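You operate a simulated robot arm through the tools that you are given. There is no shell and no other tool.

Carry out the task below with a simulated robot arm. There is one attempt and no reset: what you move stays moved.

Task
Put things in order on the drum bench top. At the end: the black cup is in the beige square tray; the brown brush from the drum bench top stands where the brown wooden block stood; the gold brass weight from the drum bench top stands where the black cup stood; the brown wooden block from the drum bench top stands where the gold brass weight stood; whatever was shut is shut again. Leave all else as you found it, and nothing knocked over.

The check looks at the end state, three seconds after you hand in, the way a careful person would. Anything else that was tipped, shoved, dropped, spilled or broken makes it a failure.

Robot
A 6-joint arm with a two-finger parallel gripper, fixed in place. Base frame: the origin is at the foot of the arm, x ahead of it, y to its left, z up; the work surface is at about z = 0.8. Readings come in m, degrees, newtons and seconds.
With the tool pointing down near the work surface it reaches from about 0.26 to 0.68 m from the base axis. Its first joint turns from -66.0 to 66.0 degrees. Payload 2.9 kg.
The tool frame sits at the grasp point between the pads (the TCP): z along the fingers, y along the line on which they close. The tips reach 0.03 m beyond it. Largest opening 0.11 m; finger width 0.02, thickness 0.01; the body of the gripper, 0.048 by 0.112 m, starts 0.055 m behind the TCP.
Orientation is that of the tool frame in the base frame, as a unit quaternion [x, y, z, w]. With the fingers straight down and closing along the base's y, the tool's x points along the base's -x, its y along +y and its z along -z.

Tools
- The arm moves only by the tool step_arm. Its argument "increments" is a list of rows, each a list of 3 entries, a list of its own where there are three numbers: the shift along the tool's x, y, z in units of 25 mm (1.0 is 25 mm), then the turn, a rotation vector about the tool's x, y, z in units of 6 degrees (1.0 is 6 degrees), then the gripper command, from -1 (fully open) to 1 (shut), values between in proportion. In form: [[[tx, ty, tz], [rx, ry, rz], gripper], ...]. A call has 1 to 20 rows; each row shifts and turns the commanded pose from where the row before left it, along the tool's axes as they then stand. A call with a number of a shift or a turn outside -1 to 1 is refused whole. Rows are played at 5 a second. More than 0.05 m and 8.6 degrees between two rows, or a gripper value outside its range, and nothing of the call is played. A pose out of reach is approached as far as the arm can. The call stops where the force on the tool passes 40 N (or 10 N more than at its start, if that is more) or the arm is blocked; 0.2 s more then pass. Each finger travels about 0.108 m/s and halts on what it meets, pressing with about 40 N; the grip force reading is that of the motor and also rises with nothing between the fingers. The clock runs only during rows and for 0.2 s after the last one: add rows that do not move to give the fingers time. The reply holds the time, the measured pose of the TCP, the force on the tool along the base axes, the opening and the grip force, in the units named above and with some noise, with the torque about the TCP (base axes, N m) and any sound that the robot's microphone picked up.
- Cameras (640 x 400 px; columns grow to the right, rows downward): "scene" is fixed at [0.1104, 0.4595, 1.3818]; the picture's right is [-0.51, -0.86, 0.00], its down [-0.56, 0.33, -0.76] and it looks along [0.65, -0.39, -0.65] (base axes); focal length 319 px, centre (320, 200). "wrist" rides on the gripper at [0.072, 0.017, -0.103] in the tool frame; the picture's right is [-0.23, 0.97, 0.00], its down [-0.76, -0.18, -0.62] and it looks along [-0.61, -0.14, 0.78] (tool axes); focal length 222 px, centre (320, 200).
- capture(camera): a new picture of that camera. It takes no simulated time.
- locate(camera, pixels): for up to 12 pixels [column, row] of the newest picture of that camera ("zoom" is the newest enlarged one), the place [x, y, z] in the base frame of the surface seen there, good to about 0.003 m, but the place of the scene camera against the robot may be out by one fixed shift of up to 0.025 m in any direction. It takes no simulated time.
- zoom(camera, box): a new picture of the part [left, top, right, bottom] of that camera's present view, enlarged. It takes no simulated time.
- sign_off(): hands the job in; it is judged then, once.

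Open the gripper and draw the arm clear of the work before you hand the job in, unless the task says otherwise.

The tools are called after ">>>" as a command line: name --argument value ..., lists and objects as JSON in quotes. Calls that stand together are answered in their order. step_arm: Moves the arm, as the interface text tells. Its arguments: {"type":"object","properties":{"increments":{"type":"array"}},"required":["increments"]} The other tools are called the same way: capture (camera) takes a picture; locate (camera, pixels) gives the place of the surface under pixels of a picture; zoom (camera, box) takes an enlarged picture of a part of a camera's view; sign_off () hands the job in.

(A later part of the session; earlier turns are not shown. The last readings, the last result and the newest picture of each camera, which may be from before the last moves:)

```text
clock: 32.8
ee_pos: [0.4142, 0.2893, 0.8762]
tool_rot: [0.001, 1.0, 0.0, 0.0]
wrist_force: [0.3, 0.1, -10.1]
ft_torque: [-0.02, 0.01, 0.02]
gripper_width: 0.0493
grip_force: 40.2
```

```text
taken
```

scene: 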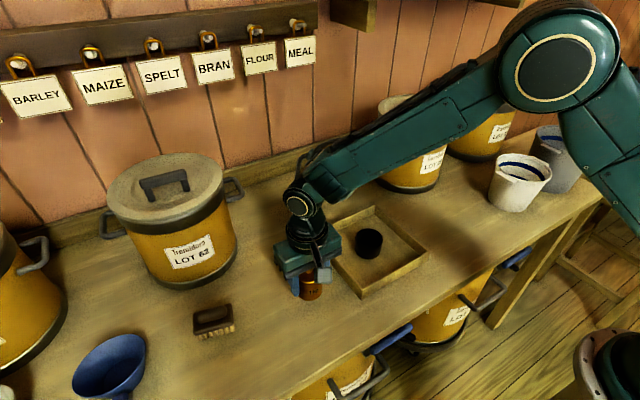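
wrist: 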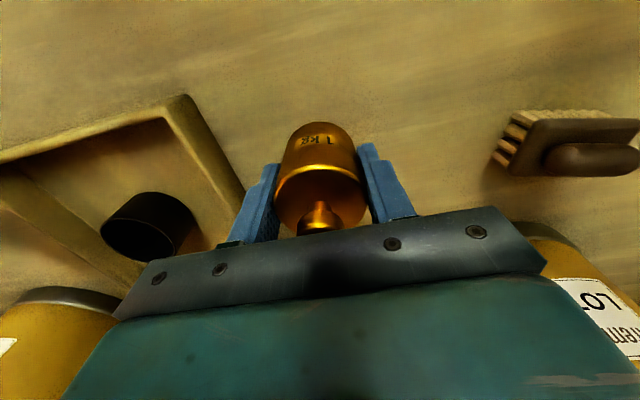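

Position (0.4142,0.2893) is right over the old cup spot. I lower to about 0.844, then feel for the bench in 1 mm steps.

>>> step_arm --increments '[[[-0.05, 0, 0.5], [0, 0, 0], 0.6], [[0, 0, 0.5], [0, 0, 0], 0.6], [[0, 0, 0.25], [0, 0, 0], 0.6], [[0, 0, 0.06], [0, 0, 0], 0.6], [[0, 0, 0.04], [0, 0, 0], 0.6], [[0, 0, 0], [0, 0, 0], 0.6]]'

```text
clock: 34.2
ee_pos: [0.4148, 0.2879, 0.8428]
tool_rot: [0.001, 1.0, 0.0, 0.0]
wrist_force: [0.2, -0.2, -10.1]
ft_torque: [-0.01, 0.01, 0.0]
gripper_width: 0.0492
grip_force: 40.1
```

Still hanging freely (−10 N) at 0.8428. I go down another 2 mm in fine steps.

>>> step_arm --increments '[[[0, 0, 0.04], [0, 0, 0], 0.6], [[0, 0, 0.03], [0, 0, 0], 0.6], [[0, 0, 0], [0, 0, 0], 0.6]]'

```text
clock: 35.0
ee_pos: [0.4159, 0.2881, 0.8414]
tool_rot: [0.0, 1.0, 0.0, 0.0]
wrist_force: [-2.4, -0.6, 2.3]
ft_torque: [-0.23, 0.27, -0.06]
gripper_width: 0.0492
grip_force: 40.1
```

The bench now carries the weight (force went from −10 to +2 N). I open the fingers slowly to full width.

>>> step_arm --increments '[[[0, 0, 0], [0, 0, 0], 0.1], [[0, 0, 0], [0, 0, 0], -0.2], [[0, 0, 0], [0, 0, 0], -0.6], [[0, 0, 0], [0, 0, 0], -1], [[0, 0, 0], [0, 0, 0], -1], [[0, 0, 0], [0, 0, 0], -1]]'

>>> capture --camera "wrist"

```text
clock: 36.4
ee_pos: [0.4163, 0.2888, 0.8425]
tool_rot: [0.0, 1.0, -0.001, 0.001]
wrist_force: [-0.1, -0.1, 0.3]
ft_torque: [0.01, 0.0, -0.01]
gripper_width: 0.11
grip_force: 0.0
```

```text
taken
```

wrist: 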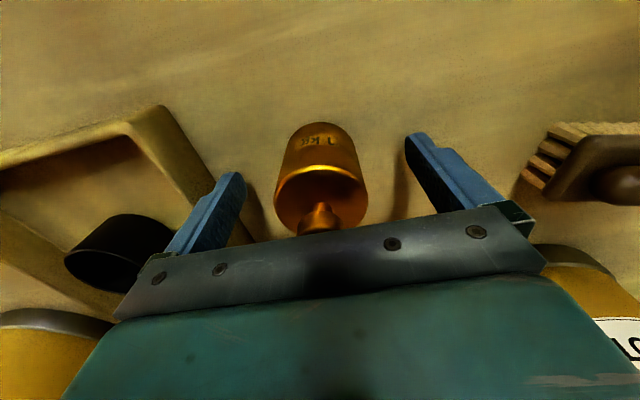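

The weight stands upright and free at the cup's old spot. I rise straight up to z≈1.03.

>>> step_arm --increments '[[[0, 0, -0.3], [0, 0, 0], -1], [[0, 0, -0.6], [0, 0, 0], -1], [[0, 0, -0.9], [0, 0, 0], -1], [[0, 0, -1], [0, 0, 0], -1], [[0, 0, -1], [0, 0, 0], -1], [[0, 0, -1], [0, 0, 0], -1], [[0, 0, -1], [0, 0, 0], -1], [[0, 0, -1], [0, 0, 0], -1], [[0, 0, -0.7], [0, 0, 0], -1], [[0, 0, 0], [0, 0, 0], -1]]'

>>> capture --camera "wrist"

>>> capture --camera "scene"

```text
clock: 38.6
ee_pos: [0.4161, 0.2885, 1.0283]
tool_rot: [-0.001, 1.0, 0.0, 0.0]
wrist_force: [-0.6, -0.4, 0.1]
ft_torque: [-0.01, 0.02, -0.01]
gripper_width: 0.1099
grip_force: 0.2
```

```text
taken
```

wrist: 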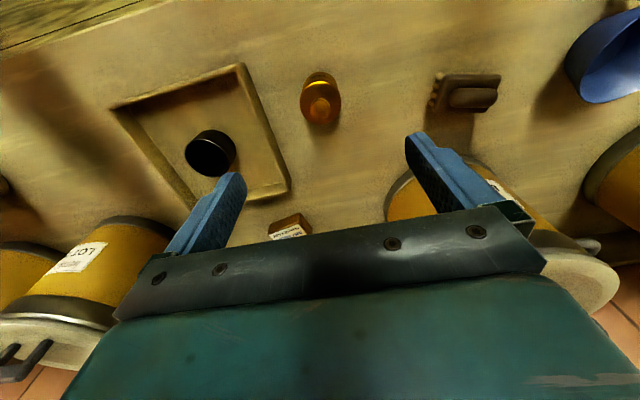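

```text
taken
```

scene: 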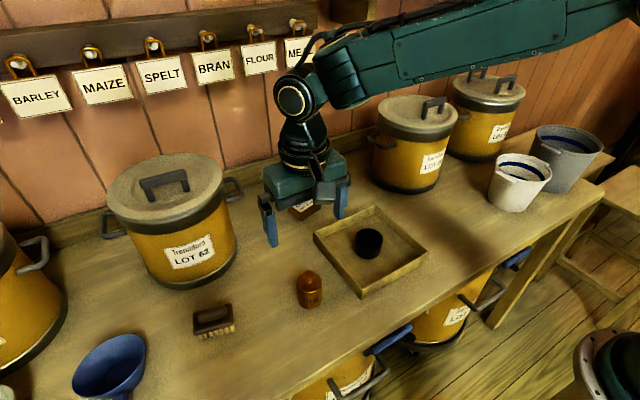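

The weight stands at (309,288) and the block at (304,206) is next. I check the drum handles and wall near the block for clearance.

>>> locate --camera "scene" --pixels '[[241, 190], [232, 178], [237, 198], [375, 143], [368, 133], [222, 185], [410, 105], [385, 105], [260, 155], [300, 150], [300, 60], [165, 155]]'

>>> zoom --camera "scene" --box '[100, 140, 400, 300]'

```text
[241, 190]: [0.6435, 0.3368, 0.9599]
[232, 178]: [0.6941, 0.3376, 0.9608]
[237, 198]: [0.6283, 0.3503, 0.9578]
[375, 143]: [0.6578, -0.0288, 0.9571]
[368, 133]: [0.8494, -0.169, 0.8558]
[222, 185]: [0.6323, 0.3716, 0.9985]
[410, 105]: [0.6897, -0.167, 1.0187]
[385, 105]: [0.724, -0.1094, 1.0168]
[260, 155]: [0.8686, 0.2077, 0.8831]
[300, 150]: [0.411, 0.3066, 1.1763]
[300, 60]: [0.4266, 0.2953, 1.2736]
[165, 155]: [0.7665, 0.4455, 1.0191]
```

```text
2.13 times, centred on (250, 220) of scene
```

zoom: 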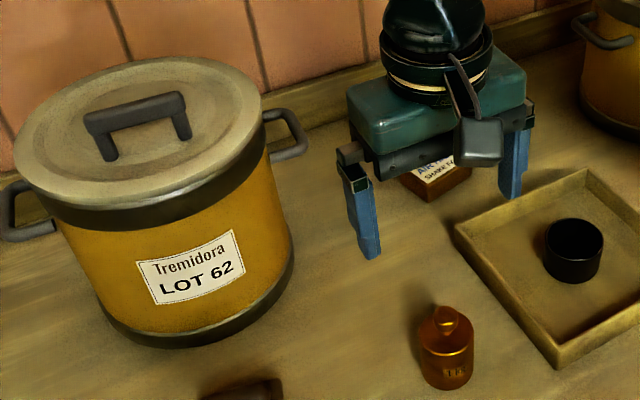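

Handles are at y≈0.333 and −0.032, leaving room around the block at (0.6565,0.169). I translate over it at z≈1.0 and turn the gripper 12° so the fingers close along its long axis.

>>> step_arm --increments '[[[-0.5, -0.25, 0], [0, 0, 0], -1], [[-0.9, -0.45, 0], [0, 0, 0], -1], [[-0.9, -0.45, 0], [0, 0, 0], -1], [[-0.9, -0.45, 0], [0, 0, 0], -1], [[-0.9, -0.45, 0], [0, 0, 0], -1], [[-0.9, -0.45, 0], [0, 0, 0], -1], [[-0.9, -0.45, 0], [0, 0, 0], -1], [[-0.9, -0.45, 0], [0, 0, 0], -1], [[-0.9, -0.45, 0], [0, 0, 0], -1], [[-0.9, -0.45, 0], [0, 0, 0], -1], [[-0.6, -0.3, 0], [0, 0, 0], -1], [[0, 0, 0.3], [0, 0, -0.5], -1], [[0, 0, 0.3], [0, 0, -0.5], -1], [[0, 0, 0.3], [0, 0, -0.5], -1], [[0, 0, 0.3], [0, 0, -0.5], -1], [[0, 0, 0], [0, 0, 0], -1]]'

>>> capture --camera "wrist"

>>> capture --camera "scene"

```text
clock: 42.0
ee_pos: [0.6357, 0.1695, 0.9973]
tool_rot: [-0.105, 0.994, -0.001, 0.0]
wrist_force: [-0.3, 0.0, 0.3]
ft_torque: [0.03, 0.02, 0.0]
gripper_width: 0.1101
grip_force: 0.1
out of reach, approached as far as the arm can: row 11
```

```text
taken
```

wrist: 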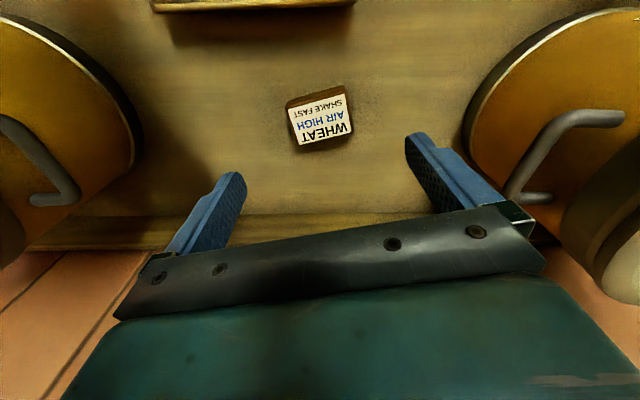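

```text
taken
```

scene: 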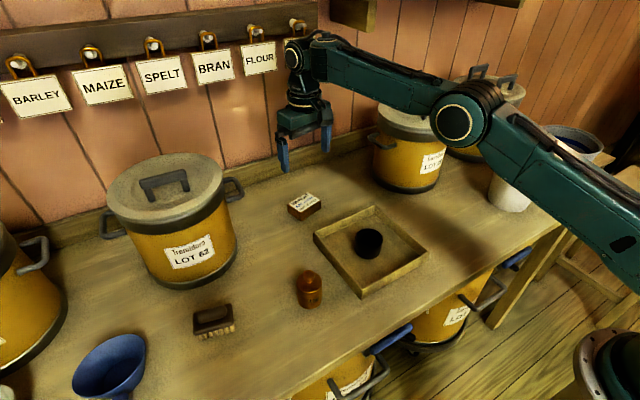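

Reach ended at x=0.636 at this height; lower down the reach is larger. I measure the block precisely in the wrist picture, where it sits at (320,118).

>>> zoom --camera "wrist" --box '[272, 75, 368, 160]'

>>> locate --camera "wrist" --pixels '[[288, 107], [345, 92], [353, 133], [298, 148], [320, 120], [260, 120], [400, 120], [320, 85]]'

```text
4.71 times, centred on (320, 118) of wrist
```

zoom: 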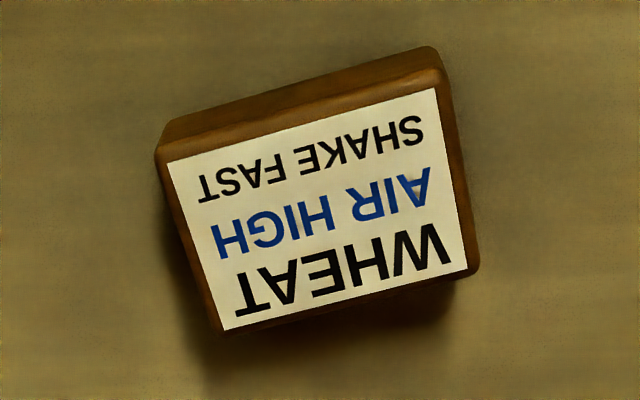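

```text
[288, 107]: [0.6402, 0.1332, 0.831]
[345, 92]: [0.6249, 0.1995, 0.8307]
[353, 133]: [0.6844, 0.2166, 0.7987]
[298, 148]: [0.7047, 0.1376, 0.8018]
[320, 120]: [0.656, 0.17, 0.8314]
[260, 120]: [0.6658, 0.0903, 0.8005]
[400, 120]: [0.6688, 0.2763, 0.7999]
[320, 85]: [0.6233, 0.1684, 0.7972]
```

Zoomed, the label edges line up with the finger closing direction. I locate the block's top corners from this zoom.

>>> locate --camera "zoom" --pixels '[[160, 152], [437, 72], [475, 268], [222, 328], [315, 208], [170, 165], [433, 92], [465, 265], [226, 325]]'

```text
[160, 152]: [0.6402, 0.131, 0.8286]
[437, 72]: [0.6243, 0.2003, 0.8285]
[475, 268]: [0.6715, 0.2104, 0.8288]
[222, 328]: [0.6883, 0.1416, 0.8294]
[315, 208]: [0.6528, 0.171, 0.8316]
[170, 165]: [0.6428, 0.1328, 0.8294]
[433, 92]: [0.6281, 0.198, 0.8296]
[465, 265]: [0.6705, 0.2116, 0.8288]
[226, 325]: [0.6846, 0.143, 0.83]
```

Block centre is (0.656,0.171), yaw 12.5°, top z 0.829. I lower to z≈0.90, then extend the remaining 20 mm radially.

>>> step_arm --increments '[[[0, 0, 0.7], [0, 0, 0], -1], [[0, 0, 0.8], [0, 0, 0], -1], [[0, 0, 0.8], [0, 0, 0], -1], [[0, 0, 0.8], [0, 0, 0], -1], [[0, 0, 0.8], [0, 0, 0], -1], [[-0.3, -0.05, 0], [0, 0, 0], -1], [[-0.3, -0.06, 0], [0, 0, 0], -1], [[-0.21, 0, 0], [0, 0, 0], -1], [[0, 0, 0], [0, 0, 0], -1]]'

>>> capture --camera "wrist"

>>> capture --camera "scene"

```text
clock: 44.0
ee_pos: [0.6586, 0.1709, 0.9013]
tool_rot: [-0.105, 0.995, 0.0, 0.0]
wrist_force: [-0.6, 0.5, -0.1]
ft_torque: [0.0, -0.01, 0.0]
gripper_width: 0.1099
grip_force: 0.1
```

```text
taken
```

wrist: 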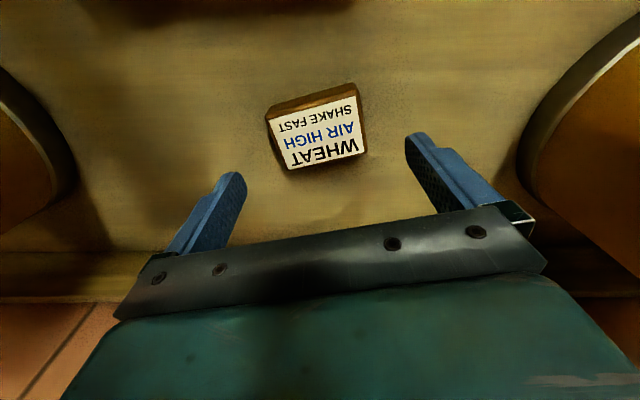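

```text
taken
```

scene: 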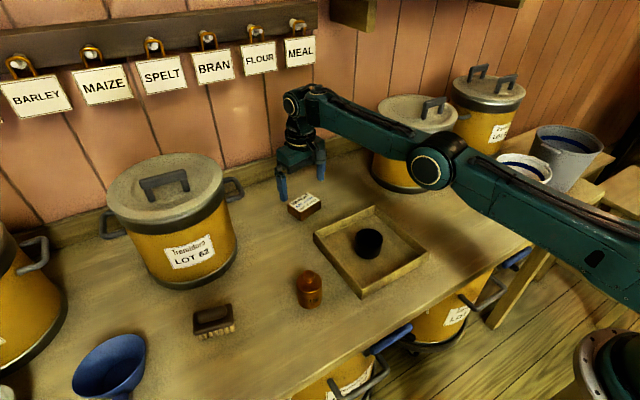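

The TCP is over the block at (0.6586,0.1709,0.901). I check how low the elbow hangs at (433,168) over the tray before descending more.

>>> locate --camera "scene" --pixels '[[433, 168], [430, 188], [380, 140], [340, 130], [500, 215], [395, 150], [480, 210], [415, 180]]'

>>> locate --camera "wrist" --pixels '[[268, 116], [355, 86], [366, 150], [288, 168], [318, 132]]'

```text
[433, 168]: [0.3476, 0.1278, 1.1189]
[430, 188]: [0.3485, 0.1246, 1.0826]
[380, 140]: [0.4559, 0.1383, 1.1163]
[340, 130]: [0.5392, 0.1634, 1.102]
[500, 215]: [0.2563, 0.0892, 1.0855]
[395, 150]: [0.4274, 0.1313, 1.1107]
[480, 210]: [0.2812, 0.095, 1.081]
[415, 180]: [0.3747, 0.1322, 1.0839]
```

```text
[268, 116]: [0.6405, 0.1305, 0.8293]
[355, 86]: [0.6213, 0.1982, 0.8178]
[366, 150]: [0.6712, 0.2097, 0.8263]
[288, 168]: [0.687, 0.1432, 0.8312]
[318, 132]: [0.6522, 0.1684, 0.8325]
```

The elbow is at z≈1.08, well clear. I pull back 2 mm and descend to z≈0.834 around the block.

>>> step_arm --increments '[[[0.09, 0.03, 0.5], [0, 0, 0], -1], [[0, 0, 0.6], [0, 0, 0], -1], [[0, 0, 0.6], [0, 0, 0], -1], [[0, 0, 0.5], [0, 0, 0], -1], [[0, 0, 0.3], [0, 0, 0], -1], [[0, 0, 0.18], [0, 0, 0], -1], [[0, 0, 0], [0, 0, 0], -1]]'

>>> capture --camera "wrist"

>>> capture --camera "scene"

```text
clock: 45.6
ee_pos: [0.6558, 0.1712, 0.8334]
tool_rot: [-0.105, 0.995, 0.0, 0.0]
wrist_force: [-0.1, -0.7, -0.4]
ft_torque: [-0.01, 0.01, -0.02]
gripper_width: 0.1102
grip_force: 0.0
```

```text
taken
```

wrist: 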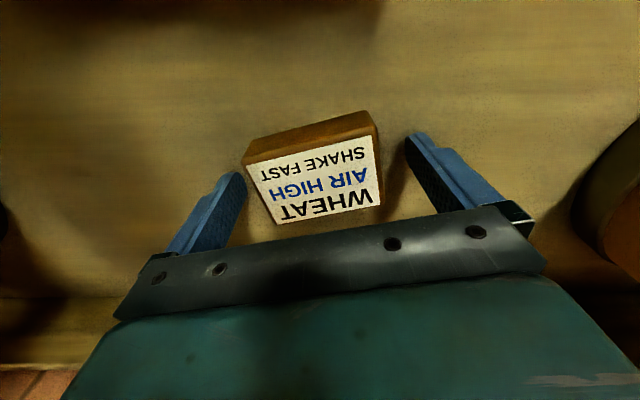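

```text
taken
```

scene: 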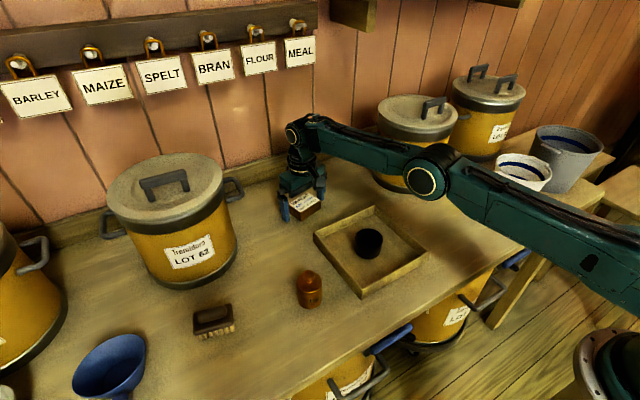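

The block at (315,170) is centred between the pads. I close on its 0.07 m length.

>>> step_arm --increments '[[[0, 0, 0], [0, 0, 0], -0.6], [[0, 0, 0], [0, 0, 0], -0.35], [[0, 0, 0], [0, 0, 0], -0.1], [[0, 0, 0], [0, 0, 0], 0.1], [[0, 0, 0], [0, 0, 0], 0.1]]'

>>> capture --camera "wrist"

```text
clock: 46.8
ee_pos: [0.6566, 0.1708, 0.8332]
tool_rot: [-0.105, 0.994, 0.001, 0.001]
wrist_force: [-0.4, -0.8, 0.8]
ft_torque: [-0.03, -0.05, 0.04]
gripper_width: 0.0756
grip_force: 39.9
```

```text
taken
```

wrist: 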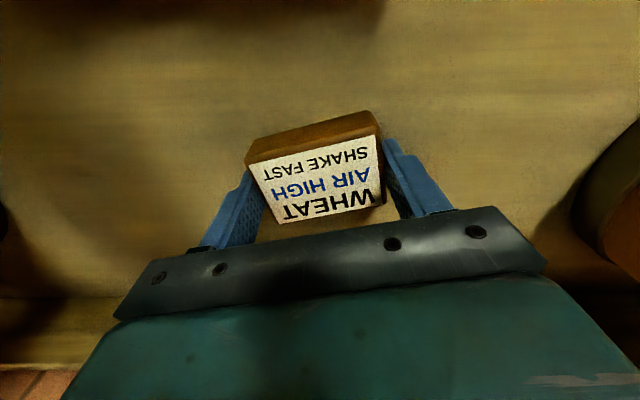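

Gripped at 0.0756 m, 40 N. I lift 6 cm straight up, then check.

>>> step_arm --increments '[[[0, 0, -0.3], [0, 0, 0], 0.1], [[0, 0, -0.6], [0, 0, 0], 0.1], [[0, 0, -0.8], [0, 0, 0], 0.1], [[0, 0, -0.8], [0, 0, 0], 0.1], [[0, 0, 0], [0, 0, 0], 0.1]]'

>>> capture --camera "wrist"

>>> capture --camera "scene"

```text
clock: 48.0
ee_pos: [0.657, 0.1705, 0.8945]
tool_rot: [-0.105, 0.995, 0.0, 0.0]
wrist_force: [-0.1, -0.9, -0.2]
ft_torque: [-0.02, -0.03, 0.01]
gripper_width: 0.0753
grip_force: 39.7
```

```text
taken
```

wrist: 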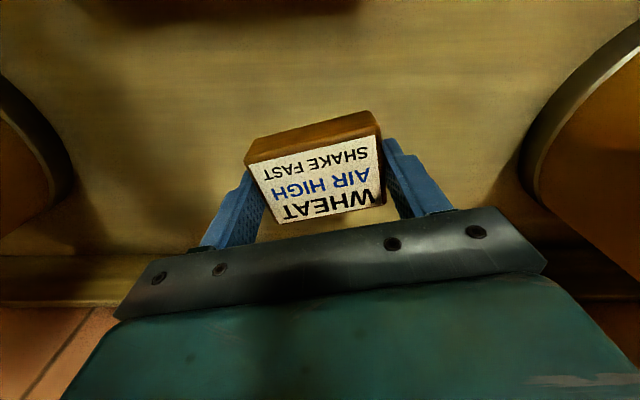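

```text
taken
```

scene: 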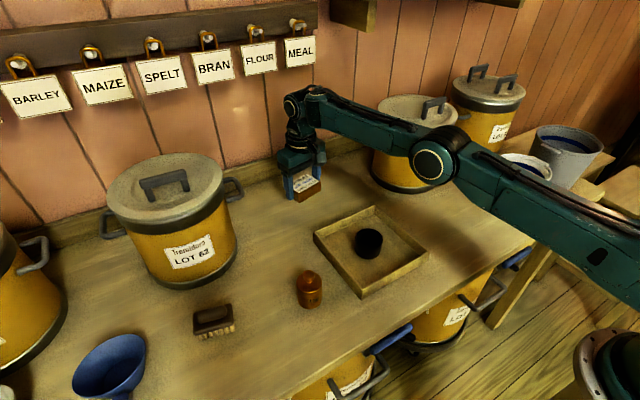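

The block hangs level in the pads. I pull back radially 0.19 m while rising to z≈0.97.

>>> step_arm --increments '[[[0.4, 0, -0.4], [0, 0, 0], 0.1], [[0.9, 0, -0.4], [0, 0, 0], 0.1], [[0.9, 0, -0.4], [0, 0, 0], 0.1], [[0.9, 0, -0.4], [0, 0, 0], 0.1], [[0.9, 0, -0.4], [0, 0, 0], 0.1], [[0.9, 0, -0.4], [0, 0, 0], 0.1], [[0.9, 0, -0.4], [0, 0, 0], 0.1], [[0.9, 0, -0.4], [0, 0, 0], 0.1], [[0.6, 0, 0], [0, 0, 0], 0.1], [[0.3, 0, 0], [0, 0, 0], 0.1], [[0, 0, 0], [0, 0, 0], 0.1]]'

>>> capture --camera "scene"

```text
clock: 50.4
ee_pos: [0.4712, 0.1298, 0.9769]
tool_rot: [-0.105, 0.994, 0.001, 0.0]
wrist_force: [0.0, 0.6, 0.0]
ft_torque: [0.0, -0.01, 0.03]
gripper_width: 0.0752
grip_force: 40.2
```

```text
taken
```

scene: 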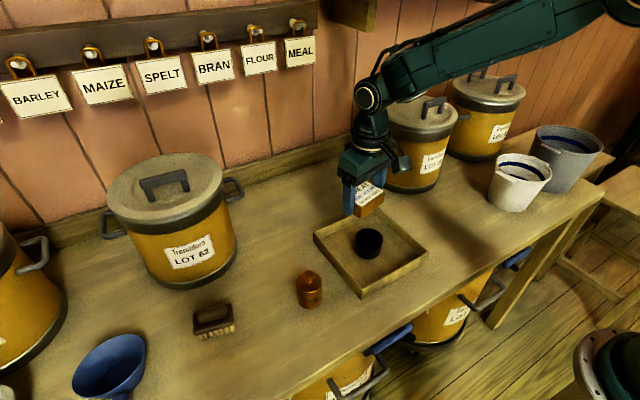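

The block is now above the tray. I carry it in −y to the weight's old spot (0.4745,−0.1095), keeping the orientation.

>>> step_arm --increments '[[[0.1, -0.5, 0], [0, 0, 0], 0.1], [[0.18, -0.9, 0], [0, 0, 0], 0.1], [[0.18, -0.9, 0], [0, 0, 0], 0.1], [[0.18, -0.9, 0], [0, 0, 0], 0.1], [[0.18, -0.9, 0], [0, 0, 0], 0.1], [[0.18, -0.9, 0], [0, 0, 0], 0.1], [[0.18, -0.9, 0], [0, 0, 0], 0.1], [[0.18, -0.9, 0], [0, 0, 0], 0.1], [[0.18, -0.9, 0], [0, 0, 0], 0.1], [[0.16, -0.8, 0], [0, 0, 0], 0.1], [[0.1, -0.55, 0], [0, 0, 0], 0.1], [[0.062, -0.34, 0], [0, 0, 0], 0.1], [[0, 0, 0], [0, 0, 0], 0.1]]'

>>> capture --camera "scene"

>>> capture --camera "wrist"

```text
clock: 53.2
ee_pos: [0.4738, -0.1076, 0.9748]
tool_rot: [-0.104, 0.995, 0.0, 0.0]
wrist_force: [-0.1, -0.7, -0.7]
ft_torque: [0.0, -0.03, 0.0]
gripper_width: 0.0753
grip_force: 39.6
```

```text
taken
```

scene: 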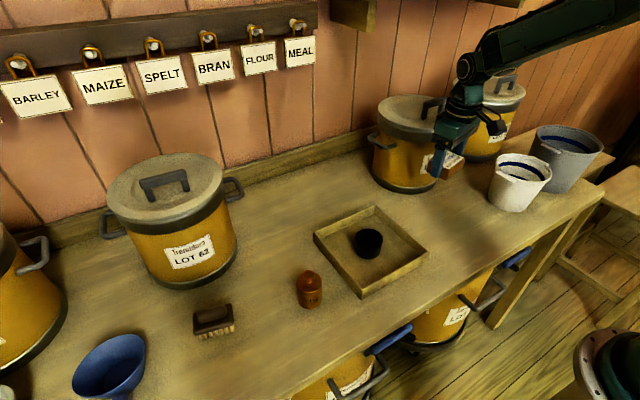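

```text
taken
```

wrist: 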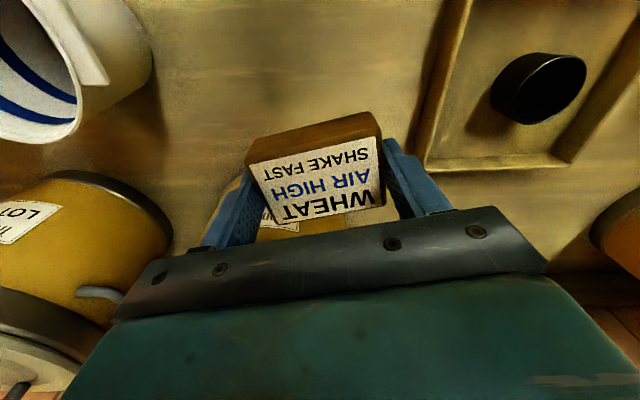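

The block is over the weight's old place. I lower it to z≈0.838, 5 mm above contact.

>>> step_arm --increments '[[[0, -0.06, 0.6], [0, 0, 0], 0.1], [[0, 0, 0.9], [0, 0, 0], 0.1], [[0, 0, 0.9], [0, 0, 0], 0.1], [[0, 0, 0.9], [0, 0, 0], 0.1], [[0, 0, 0.9], [0, 0, 0], 0.1], [[0, 0, 0.8], [0, 0, 0], 0.1], [[0, 0, 0.4], [0, 0, 0], 0.1], [[0, 0, 0], [0, 0, 0], 0.1]]'

>>> capture --camera "scene"

```text
clock: 55.0
ee_pos: [0.4742, -0.1081, 0.8407]
tool_rot: [-0.104, 0.995, 0.0, -0.001]
wrist_force: [1.4, -0.2, -1.1]
ft_torque: [0.0, 0.01, 0.03]
gripper_width: 0.0753
grip_force: 40.3
```

```text
taken
```

scene: 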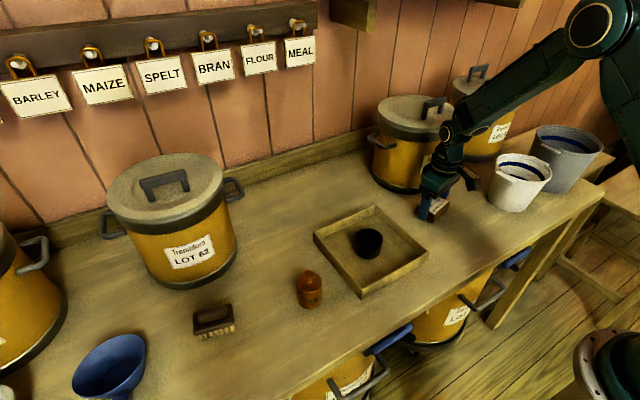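

At 0.8407 with no contact yet; I step down 7 mm in small increments expecting contact near 0.833.

>>> step_arm --increments '[[[0, 0, 0.12], [0, 0, 0], 0.1], [[0, 0, 0.08], [0, 0, 0], 0.1], [[0, 0, 0.06], [0, 0, 0], 0.1], [[0, 0, 0.04], [0, 0, 0], 0.1], [[0, 0, 0], [0, 0, 0], 0.1]]'

```text
clock: 56.2
ee_pos: [0.4736, -0.1094, 0.833]
tool_rot: [-0.106, 0.994, 0.0, 0.0]
wrist_force: [-0.6, -0.1, -1.2]
ft_torque: [-0.02, 0.02, 0.0]
gripper_width: 0.0751
grip_force: 40.0
```

Nearly there with no contact force; 1 mm more at a time.

>>> step_arm --increments '[[[0, 0, 0.04], [0, 0, 0], 0.1], [[0, 0, 0], [0, 0, 0], 0.1]]'

```text
clock: 56.8
ee_pos: [0.4754, -0.1084, 0.8335]
tool_rot: [-0.104, 0.995, 0.001, 0.0]
wrist_force: [-2.1, 1.0, 7.1]
ft_torque: [0.06, 0.04, 0.04]
gripper_width: 0.0751
grip_force: 40.0
```

Contact at 0.8332 (7 N up). I open the fingers slowly.

>>> step_arm --increments '[[[0, 0, 0], [0, 0, 0], -0.3], [[0, 0, 0], [0, 0, 0], -0.5], [[0, 0, 0], [0, 0, 0], -0.8], [[0, 0, 0], [0, 0, 0], -1], [[0, 0, 0], [0, 0, 0], -1]]'

>>> capture --camera "wrist"

```text
clock: 58.0
ee_pos: [0.4752, -0.1088, 0.8321]
tool_rot: [-0.105, 0.994, 0.0, 0.0]
wrist_force: [0.3, -0.1, -0.3]
ft_torque: [0.02, 0.01, 0.0]
gripper_width: 0.1098
grip_force: 0.0
```

```text
taken
```

wrist: 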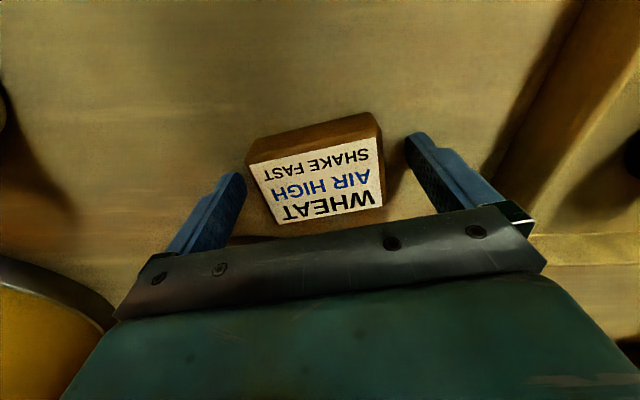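

The block lies flat at the weight's old spot, free of the fingers. I rise to z≈1.0, then turn the gripper back by 22° to suit the brush.

>>> step_arm --increments '[[[0, 0, -0.3], [0, 0, 0], -1], [[0, 0, -0.7], [0, 0, 0], -1], [[0, 0, -0.9], [0, 0, 0], -1], [[0, 0, -1], [0, 0, 0], -1], [[0, 0, -1], [0, 0, 0.7], -1], [[0, 0, -1], [0, 0, 0.8], -1], [[0, 0, -1], [0, 0, 0.8], -1], [[0, 0, -0.8], [0, 0, 0.8], -1], [[0, 0, 0], [0, 0, 0.57], -1], [[0, 0, 0], [0, 0, 0], -1]]'

>>> capture --camera "scene"

>>> capture --camera "wrist"

```text
clock: 60.2
ee_pos: [0.4735, -0.1096, 1.0005]
tool_rot: [0.088, 0.996, 0.0, 0.0]
wrist_force: [0.0, 0.6, 0.3]
ft_torque: [0.01, -0.01, 0.01]
gripper_width: 0.1098
grip_force: 0.0
```

```text
taken
```

scene: 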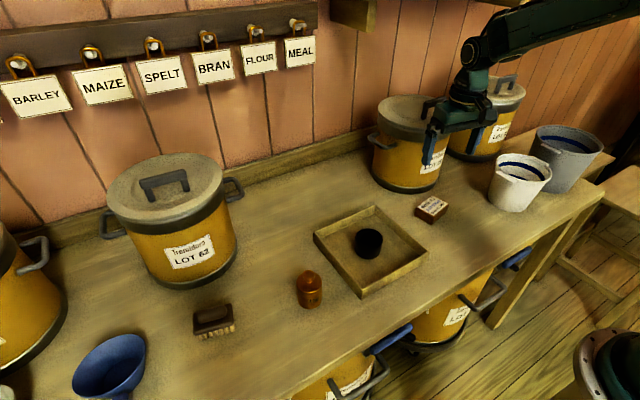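

```text
taken
```

wrist: 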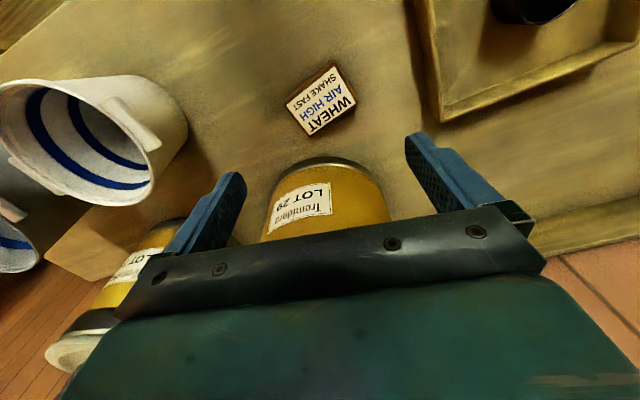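

The block stands at (431,207), upright. I travel along y at z≈1.0 toward the brush (0.454,0.4725), first leg.

>>> step_arm --increments '[[[0.1, 0.5, 0], [0, 0, 0], -1], [[0.21, 1, 0], [0, 0, 0], -1], [[0.21, 1, 0], [0, 0, 0], -1], [[0.21, 1, 0], [0, 0, 0], -1], [[0.21, 1, 0], [0, 0, 0], -1], [[0.21, 1, 0], [0, 0, 0], -1], [[0.21, 1, 0], [0, 0, 0], -1], [[0.21, 1, 0], [0, 0, 0], -1], [[0.21, 1, 0], [0, 0, 0], -1], [[0.21, 1, 0], [0, 0, 0], -1], [[0.21, 1, 0], [0, 0, 0], -1], [[0.21, 1, 0], [0, 0, 0], -1], [[0.21, 1, 0], [0, 0, 0], -1], [[0.21, 1, 0], [0, 0, 0], -1], [[0.21, 1, 0], [0, 0, 0], -1], [[0.21, 1, 0], [0, 0, 0], -1], [[0.21, 1, 0], [0, 0, 0], -1], [[0.1, 0.5, 0], [0, 0, 0], -1], [[0, 0, 0], [0, 0, 0], -1]]'

>>> capture --camera "wrist"

>>> capture --camera "scene"

```text
clock: 64.2
ee_pos: [0.4602, 0.3252, 1.0005]
tool_rot: [0.087, 0.996, 0.0, 0.0]
wrist_force: [-0.2, -0.5, 0.3]
ft_torque: [0.01, -0.01, 0.0]
gripper_width: 0.1101
grip_force: 0.0
```

```text
taken
```

wrist: 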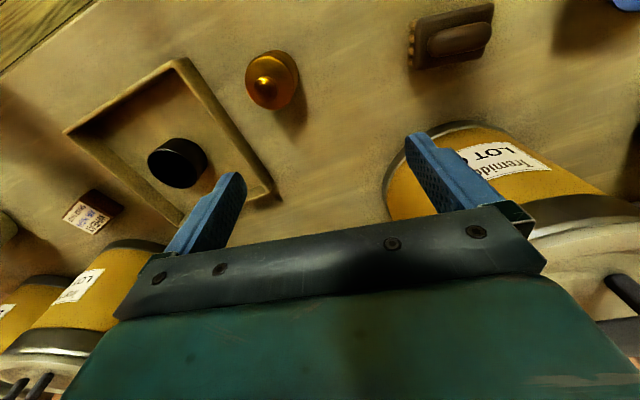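

```text
taken
```

scene: 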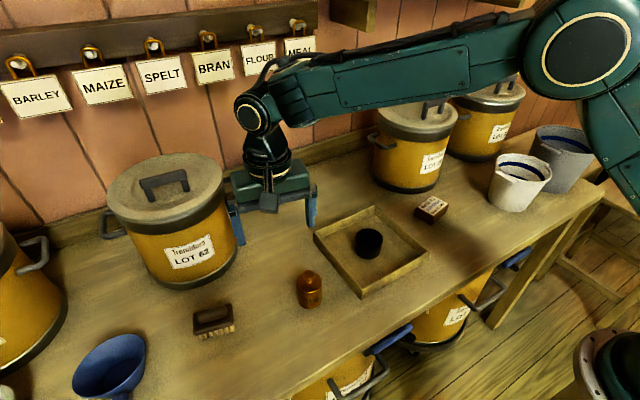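

The brush is at (450,38) in the wrist view. I locate the brush corners and the drum's near edge for clearance.

>>> locate --camera "wrist" --pixels '[[415, 25], [492, 5], [490, 40], [412, 65], [450, 40], [400, 175], [455, 128], [530, 225], [600, 195], [272, 80], [390, 200], [500, 130]]'

>>> locate --camera "scene" --pixels '[[185, 238], [150, 232], [190, 286], [160, 285], [130, 270], [215, 275], [213, 313], [140, 240]]'

```text
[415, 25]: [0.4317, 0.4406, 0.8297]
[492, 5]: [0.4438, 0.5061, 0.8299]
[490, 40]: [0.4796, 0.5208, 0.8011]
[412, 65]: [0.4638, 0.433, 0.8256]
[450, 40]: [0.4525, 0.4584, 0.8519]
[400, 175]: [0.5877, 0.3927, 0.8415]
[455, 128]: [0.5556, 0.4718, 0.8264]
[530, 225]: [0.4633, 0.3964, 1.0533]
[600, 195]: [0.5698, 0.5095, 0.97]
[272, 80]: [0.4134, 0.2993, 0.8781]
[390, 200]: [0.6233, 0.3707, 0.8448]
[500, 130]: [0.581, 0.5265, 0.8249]
```

```text
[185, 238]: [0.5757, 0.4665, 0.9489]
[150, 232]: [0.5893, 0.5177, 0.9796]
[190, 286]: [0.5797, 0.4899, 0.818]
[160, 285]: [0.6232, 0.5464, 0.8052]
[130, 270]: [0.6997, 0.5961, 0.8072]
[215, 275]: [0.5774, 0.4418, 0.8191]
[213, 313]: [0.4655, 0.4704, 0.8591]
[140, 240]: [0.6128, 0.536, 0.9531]
```

The drum's near edge is at x≈0.556, giving 0.1 m clearance; brush centre ≈(0.455,0.470), yaw −10.5°. I move above it and lower to z≈0.93.

>>> step_arm --increments '[[[0.1, 0.5, 0], [0, 0, 0], -1], [[0.2, 0.95, 0], [0, 0, 0], -1], [[0.2, 0.95, 0], [0, 0, 0], -1], [[0.2, 0.95, 0], [0, 0, 0], -1], [[0.2, 0.95, 0], [0, 0, 0], -1], [[0.2, 0.9, 0], [0, 0, 0], -1], [[0.105, 0.469, 0], [0, 0, 0], -1], [[0, 0, 0.6], [0, 0, 0], -1], [[0, 0, 0.9], [0, 0, 0], -1], [[0, 0, 0.9], [0, 0, 0], -1], [[0, 0, 0.4], [0, 0, 0], -1], [[0, 0, 0], [0, 0, 0], -1]]'

>>> capture --camera "wrist"

>>> capture --camera "scene"

```text
clock: 66.8
ee_pos: [0.4566, 0.4717, 0.929]
tool_rot: [0.087, 0.996, 0.001, 0.0]
wrist_force: [0.0, 0.1, -0.6]
ft_torque: [-0.02, -0.01, -0.01]
gripper_width: 0.1101
grip_force: 0.0
```

```text
taken
```

wrist: 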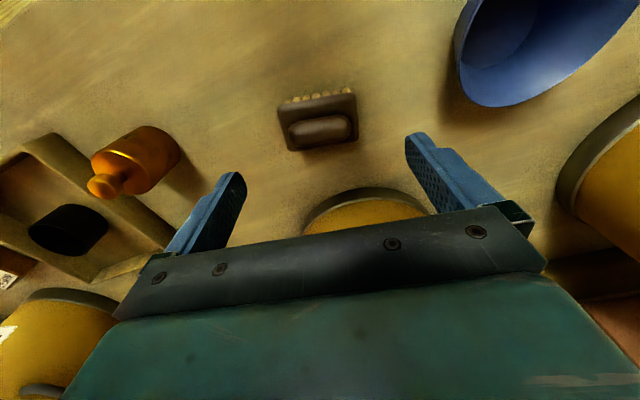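

```text
taken
```

scene: 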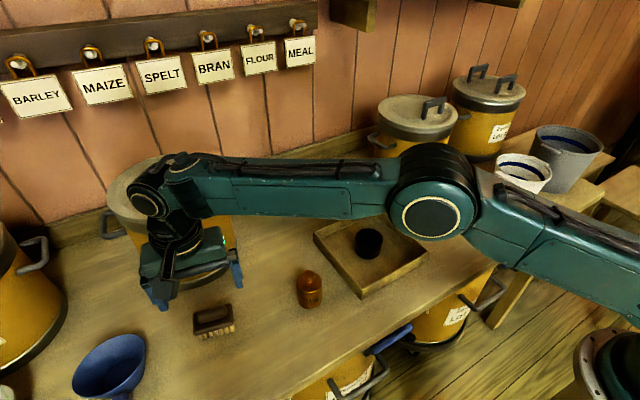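

The brush is at (320,118) in the wrist view, centred and aligned with the fingers. I zoom in and locate its corners and the blue scoop's near edge.

>>> zoom --camera "wrist" --box '[264, 76, 376, 160]'

>>> locate --camera "zoom" --pixels '[[85, 165], [525, 100], [540, 340], [130, 420], [90, 155], [530, 110], [300, 330], [320, 130], [160, 260], [500, 300]]'

>>> locate --camera "wrist" --pixels '[[465, 85], [490, 105], [460, 40], [440, 110], [365, 190], [320, 200], [320, 130], [278, 108], [355, 93], [357, 138], [290, 150]]'

```text
4.76 times, centred on (320, 118) of wrist
```

zoom: 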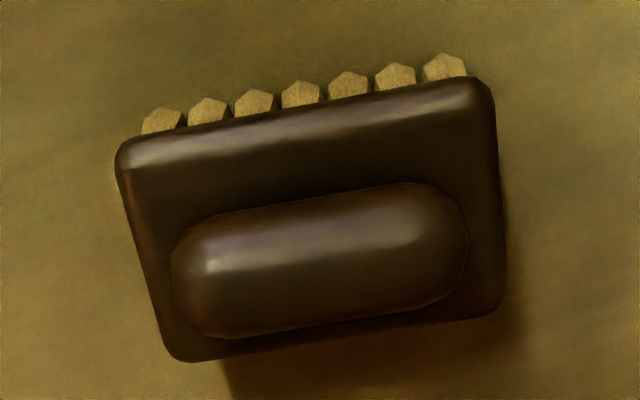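

```text
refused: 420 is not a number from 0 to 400
```

```text
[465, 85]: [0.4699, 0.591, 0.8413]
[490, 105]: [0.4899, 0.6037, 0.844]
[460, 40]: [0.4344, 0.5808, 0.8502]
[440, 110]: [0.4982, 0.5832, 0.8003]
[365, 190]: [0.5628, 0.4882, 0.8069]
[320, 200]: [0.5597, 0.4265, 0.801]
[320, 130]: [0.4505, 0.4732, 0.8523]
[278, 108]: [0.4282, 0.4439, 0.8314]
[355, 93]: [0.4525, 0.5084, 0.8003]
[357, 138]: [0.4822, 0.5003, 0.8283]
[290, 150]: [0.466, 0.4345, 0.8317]
```

The blue scoop's nearest edge is at y≈0.58, clear of the finger at 0.535. I locate the brush body's corners at (122,150), (478,84), (498,310), (182,355).

>>> locate --camera "zoom" --pixels '[[124, 150], [478, 88], [496, 308], [184, 352], [320, 260], [150, 250], [480, 200], [300, 130], [350, 325], [165, 120], [445, 65]]'

```text
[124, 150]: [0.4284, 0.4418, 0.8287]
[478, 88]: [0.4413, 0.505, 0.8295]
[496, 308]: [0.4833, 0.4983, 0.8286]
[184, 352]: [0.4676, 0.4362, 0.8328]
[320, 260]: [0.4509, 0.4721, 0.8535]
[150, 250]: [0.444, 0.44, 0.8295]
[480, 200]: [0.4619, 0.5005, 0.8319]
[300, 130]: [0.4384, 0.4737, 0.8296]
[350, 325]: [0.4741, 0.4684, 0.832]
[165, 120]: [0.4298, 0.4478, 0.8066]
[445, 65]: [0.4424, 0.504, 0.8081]
```

Brush centre is (0.4552,0.4703), body top z 0.83, handle top 0.853. I make a small correction and descend to z≈0.835.

>>> step_arm --increments '[[[0.045, -0.065, 0.6], [0, 0, 0], -1], [[0, 0, 0.8], [0, 0, 0], -1], [[0, 0, 0.8], [0, 0, 0], -1], [[0, 0, 0.7], [0, 0, 0], -1], [[0, 0, 0.5], [0, 0, 0], -1], [[0, 0, 0.36], [0, 0, 0], -1], [[0, 0, 0], [0, 0, 0], -1]]'

>>> capture --camera "wrist"

>>> capture --camera "scene"

```text
clock: 68.4
ee_pos: [0.4541, 0.4688, 0.8353]
tool_rot: [0.087, 0.996, 0.0, 0.0]
wrist_force: [0.0, -0.4, 1.4]
ft_torque: [0.01, -0.03, -0.03]
gripper_width: 0.1101
grip_force: 0.0
```

```text
taken
```

wrist: 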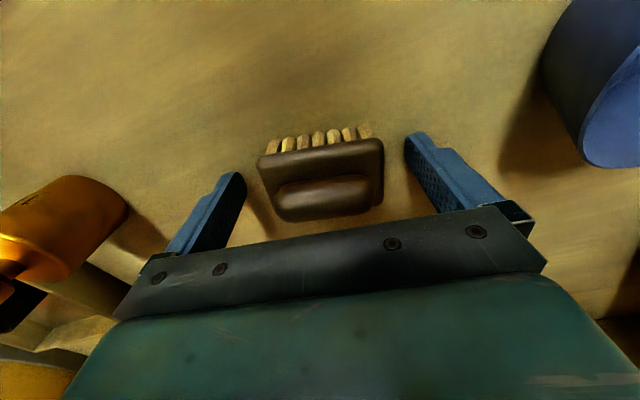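

```text
taken
```

scene: 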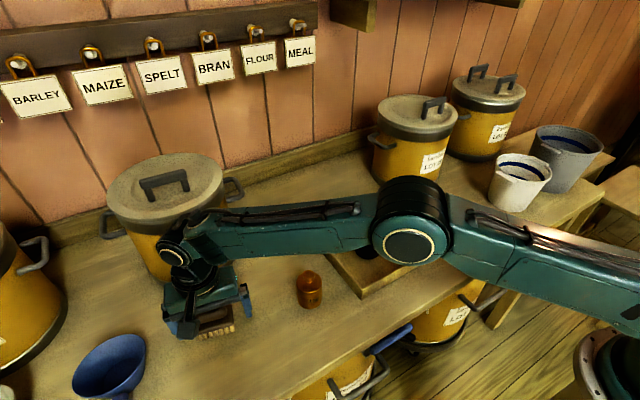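

The brush sits between the pads at (322,178). I close on its ends in steps.

>>> step_arm --increments '[[[0, 0, 0], [0, 0, 0], -0.6], [[0, 0, 0], [0, 0, 0], -0.35], [[0, 0, 0], [0, 0, 0], -0.15], [[0, 0, 0], [0, 0, 0], 0.05], [[0, 0, 0], [0, 0, 0], 0.15], [[0, 0, 0], [0, 0, 0], 0.15]]'

>>> capture --camera "wrist"

```text
clock: 69.8
ee_pos: [0.4546, 0.4686, 0.8346]
tool_rot: [0.088, 0.996, 0.0, 0.0]
wrist_force: [0.3, -0.1, 0.2]
ft_torque: [-0.02, -0.02, -0.03]
gripper_width: 0.0699
grip_force: 39.9
```

```text
taken
```

wrist: 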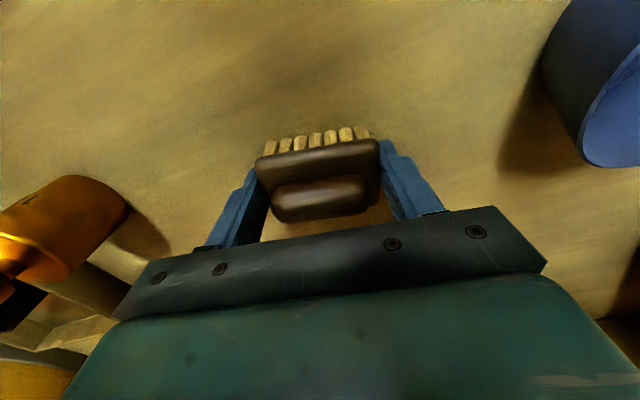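

Held at 0.0699 m, 40 N. I lift 10 cm straight up and look.

>>> step_arm --increments '[[[0, 0, -0.3], [0, 0, 0], 0.15], [[0, 0, -0.6], [0, 0, 0], 0.15], [[0, 0, -0.8], [0, 0, 0], 0.15], [[0, 0, -0.9], [0, 0, 0], 0.15], [[0, 0, -0.9], [0, 0, 0], 0.15], [[0, 0, -0.9], [0, 0, 0], 0.15], [[0, 0, 0], [0, 0, 0], 0.15]]'

>>> capture --camera "wrist"

>>> capture --camera "scene"

```text
clock: 71.4
ee_pos: [0.4534, 0.4693, 0.9473]
tool_rot: [0.087, 0.996, 0.0, -0.001]
wrist_force: [-0.8, 0.0, -0.5]
ft_torque: [-0.01, 0.02, -0.02]
gripper_width: 0.07
grip_force: 40.0
```

```text
taken
```

wrist: 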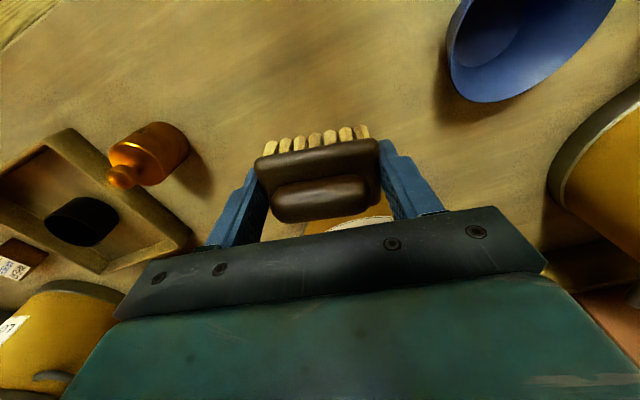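

```text
taken
```

scene: 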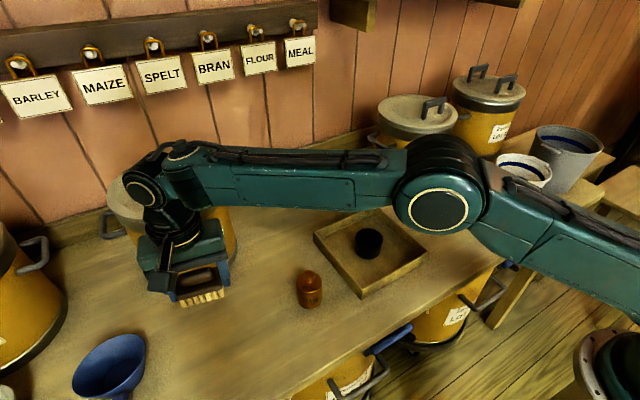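

The brush hangs level. I rise 4 cm more and carry it back along −y to about (0.47,0.123), passing above the weight.

>>> step_arm --increments '[[[0, 0, -0.8], [0, 0, 0], 0.15], [[0, 0, -0.9], [0, 0, 0], 0.15], [[-0.11, -0.5, 0], [0, 0, 0], 0.15], [[-0.21, -0.92, 0], [0, 0, 0], 0.15], [[-0.21, -0.92, 0], [0, 0, 0], 0.15], [[-0.21, -0.92, 0], [0, 0, 0], 0.15], [[-0.21, -0.92, 0], [0, 0, 0], 0.15], [[-0.21, -0.92, 0], [0, 0, 0], 0.15], [[-0.21, -0.92, 0], [0, 0, 0], 0.15], [[-0.21, -0.92, 0], [0, 0, 0], 0.15], [[-0.21, -0.92, 0], [0, 0, 0], 0.15], [[-0.21, -0.92, 0], [0, 0, 0], 0.15], [[-0.21, -0.92, 0], [0, 0, 0], 0.15], [[-0.21, -0.92, 0], [0, 0, 0], 0.15], [[-0.21, -0.92, 0], [0, 0, 0], 0.15], [[-0.21, -0.92, 0], [0, 0, 0], 0.15], [[-0.21, -0.92, 0], [0, 0, 0], 0.15], [[-0.1, -0.45, 0], [0, 0, 0], 0.15], [[0, 0, 0], [0, 0, 0], 0.15]]'

>>> capture --camera "scene"

```text
clock: 75.4
ee_pos: [0.47, 0.1151, 0.9879]
tool_rot: [0.087, 0.996, 0.0, -0.001]
wrist_force: [0.8, -0.2, -1.2]
ft_torque: [-0.02, -0.01, -0.02]
gripper_width: 0.0695
grip_force: 40.4
```

```text
taken
```

scene: 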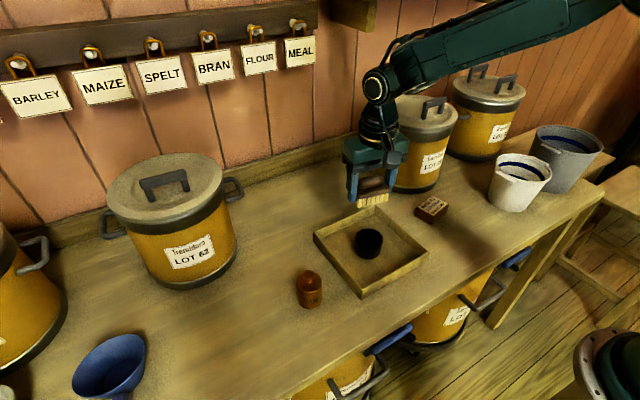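

The brush is over the tray. I turn the gripper 22° to the block's old orientation, then extend outward while lowering to z≈0.90, staying above the tray walls.

>>> step_arm --increments '[[[0, 0, 0], [0, 0, -0.7], 0.15], [[0, 0, 0], [0, 0, -0.8], 0.15], [[0, 0, 0], [0, 0, -0.8], 0.15], [[0, 0, 0], [0, 0, -0.8], 0.15], [[0, 0, 0], [0, 0, -0.6], 0.15], [[-0.5, 0.04, 0.2], [0, 0, 0], 0.15], [[-0.9, 0.08, 0.4], [0, 0, 0], 0.15], [[-0.9, 0.08, 0.4], [0, 0, 0], 0.15], [[-0.9, 0.08, 0.4], [0, 0, 0], 0.15], [[-0.9, 0.08, 0.5], [0, 0, 0], 0.15], [[-0.9, 0.08, 0.5], [0, 0, 0], 0.15], [[-0.9, 0.08, 0.5], [0, 0, 0], 0.15], [[-0.8, 0.08, 0.5], [0, 0, 0], 0.15], [[0, 0, 0], [0, 0, 0], 0.15]]'

>>> capture --camera "scene"

>>> capture --camera "wrist"

```text
clock: 78.4
ee_pos: [0.6322, 0.164, 0.9026]
tool_rot: [-0.106, 0.994, 0.0, 0.0]
wrist_force: [0.1, 0.0, -0.6]
ft_torque: [-0.01, 0.03, 0.0]
gripper_width: 0.0695
grip_force: 39.9
```

```text
taken
```

scene: 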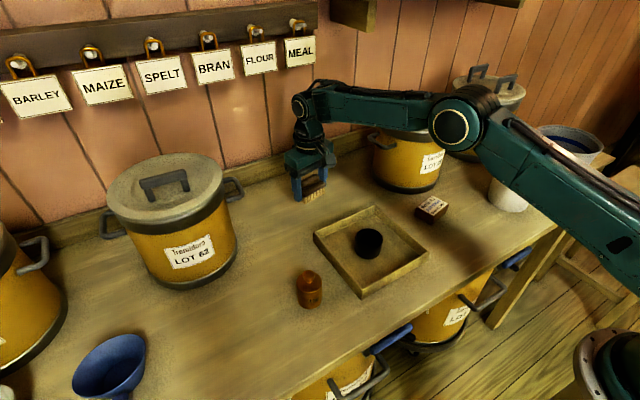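

```text
taken
```

wrist: 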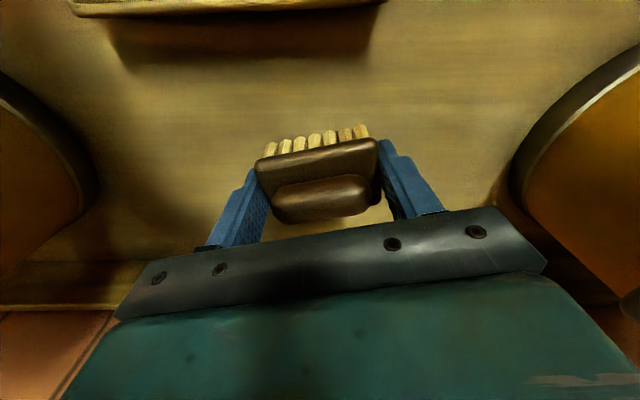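

I extend the last 25 mm and lower to z≈0.85.

>>> step_arm --increments '[[[-0.33, 0.02, 0.3], [0, 0, 0], 0.15], [[-0.33, 0.03, 0.4], [0, 0, 0], 0.15], [[-0.33, 0.024, 0.4], [0, 0, 0], 0.15], [[0, 0, 0.5], [0, 0, 0], 0.15], [[0, 0, 0.5], [0, 0, 0], 0.15], [[0, 0, 0], [0, 0, 0], 0.15]]'

>>> capture --camera "wrist"

>>> capture --camera "scene"

```text
clock: 79.8
ee_pos: [0.6542, 0.1709, 0.8494]
tool_rot: [-0.106, 0.994, 0.001, 0.0]
wrist_force: [0.0, 0.4, -1.1]
ft_torque: [0.01, 0.0, 0.01]
gripper_width: 0.0693
grip_force: 39.7
```

```text
taken
```

wrist: 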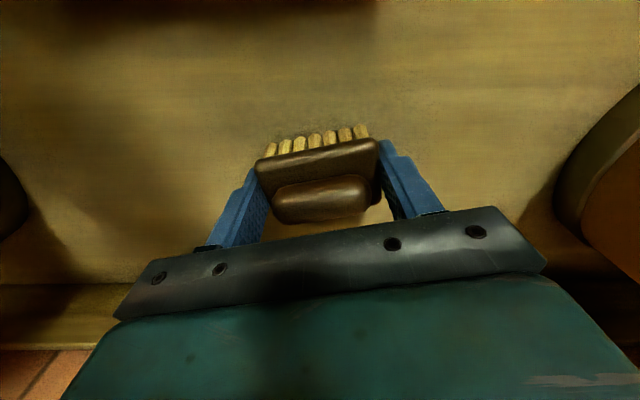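

```text
taken
```

scene: 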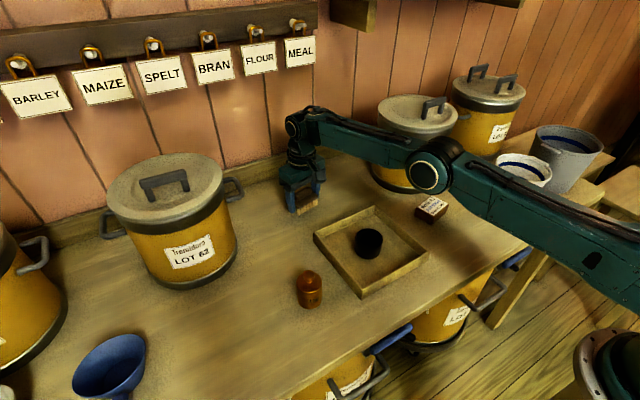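

TCP is at (0.654,0.171,0.849). I lower to about 0.836 and then feel for the bench.

>>> step_arm --increments '[[[-0.06, 0, 0.3], [0, 0, 0], 0.15], [[0, 0, 0.16], [0, 0, 0], 0.15], [[0, 0, 0.08], [0, 0, 0], 0.15], [[0, 0, 0.04], [0, 0, 0], 0.15], [[0, 0, 0], [0, 0, 0], 0.15]]'

```text
clock: 81.0
ee_pos: [0.658, 0.1726, 0.836]
tool_rot: [-0.107, 0.994, 0.0, -0.001]
wrist_force: [-0.4, -0.7, -0.7]
ft_torque: [-0.01, 0.03, 0.0]
gripper_width: 0.0694
grip_force: 40.4
```

No contact yet at 0.836; 1 mm steps further.

>>> step_arm --increments '[[[0, 0, 0.04], [0, 0, 0], 0.15], [[0, 0, 0.03], [0, 0, 0], 0.15], [[0, 0, 0], [0, 0, 0], 0.15]]'

```text
clock: 81.8
ee_pos: [0.6579, 0.1726, 0.8345]
tool_rot: [-0.107, 0.994, 0.001, 0.001]
wrist_force: [-0.3, 0.9, 1.4]
ft_torque: [0.05, 0.02, -0.04]
gripper_width: 0.0695
grip_force: 39.9
```

A slight contact (about 2 N). One more 0.7 mm to seat it.

>>> step_arm --increments '[[[0, 0, 0.03], [0, 0, 0], 0.15], [[0, 0, 0], [0, 0, 0], 0.15]]'

```text
clock: 82.4
ee_pos: [0.6573, 0.1714, 0.8354]
tool_rot: [-0.106, 0.994, 0.001, 0.002]
wrist_force: [-0.7, 2.8, 8.9]
ft_torque: [0.09, 0.15, -0.07]
gripper_width: 0.0692
grip_force: 40.1
```

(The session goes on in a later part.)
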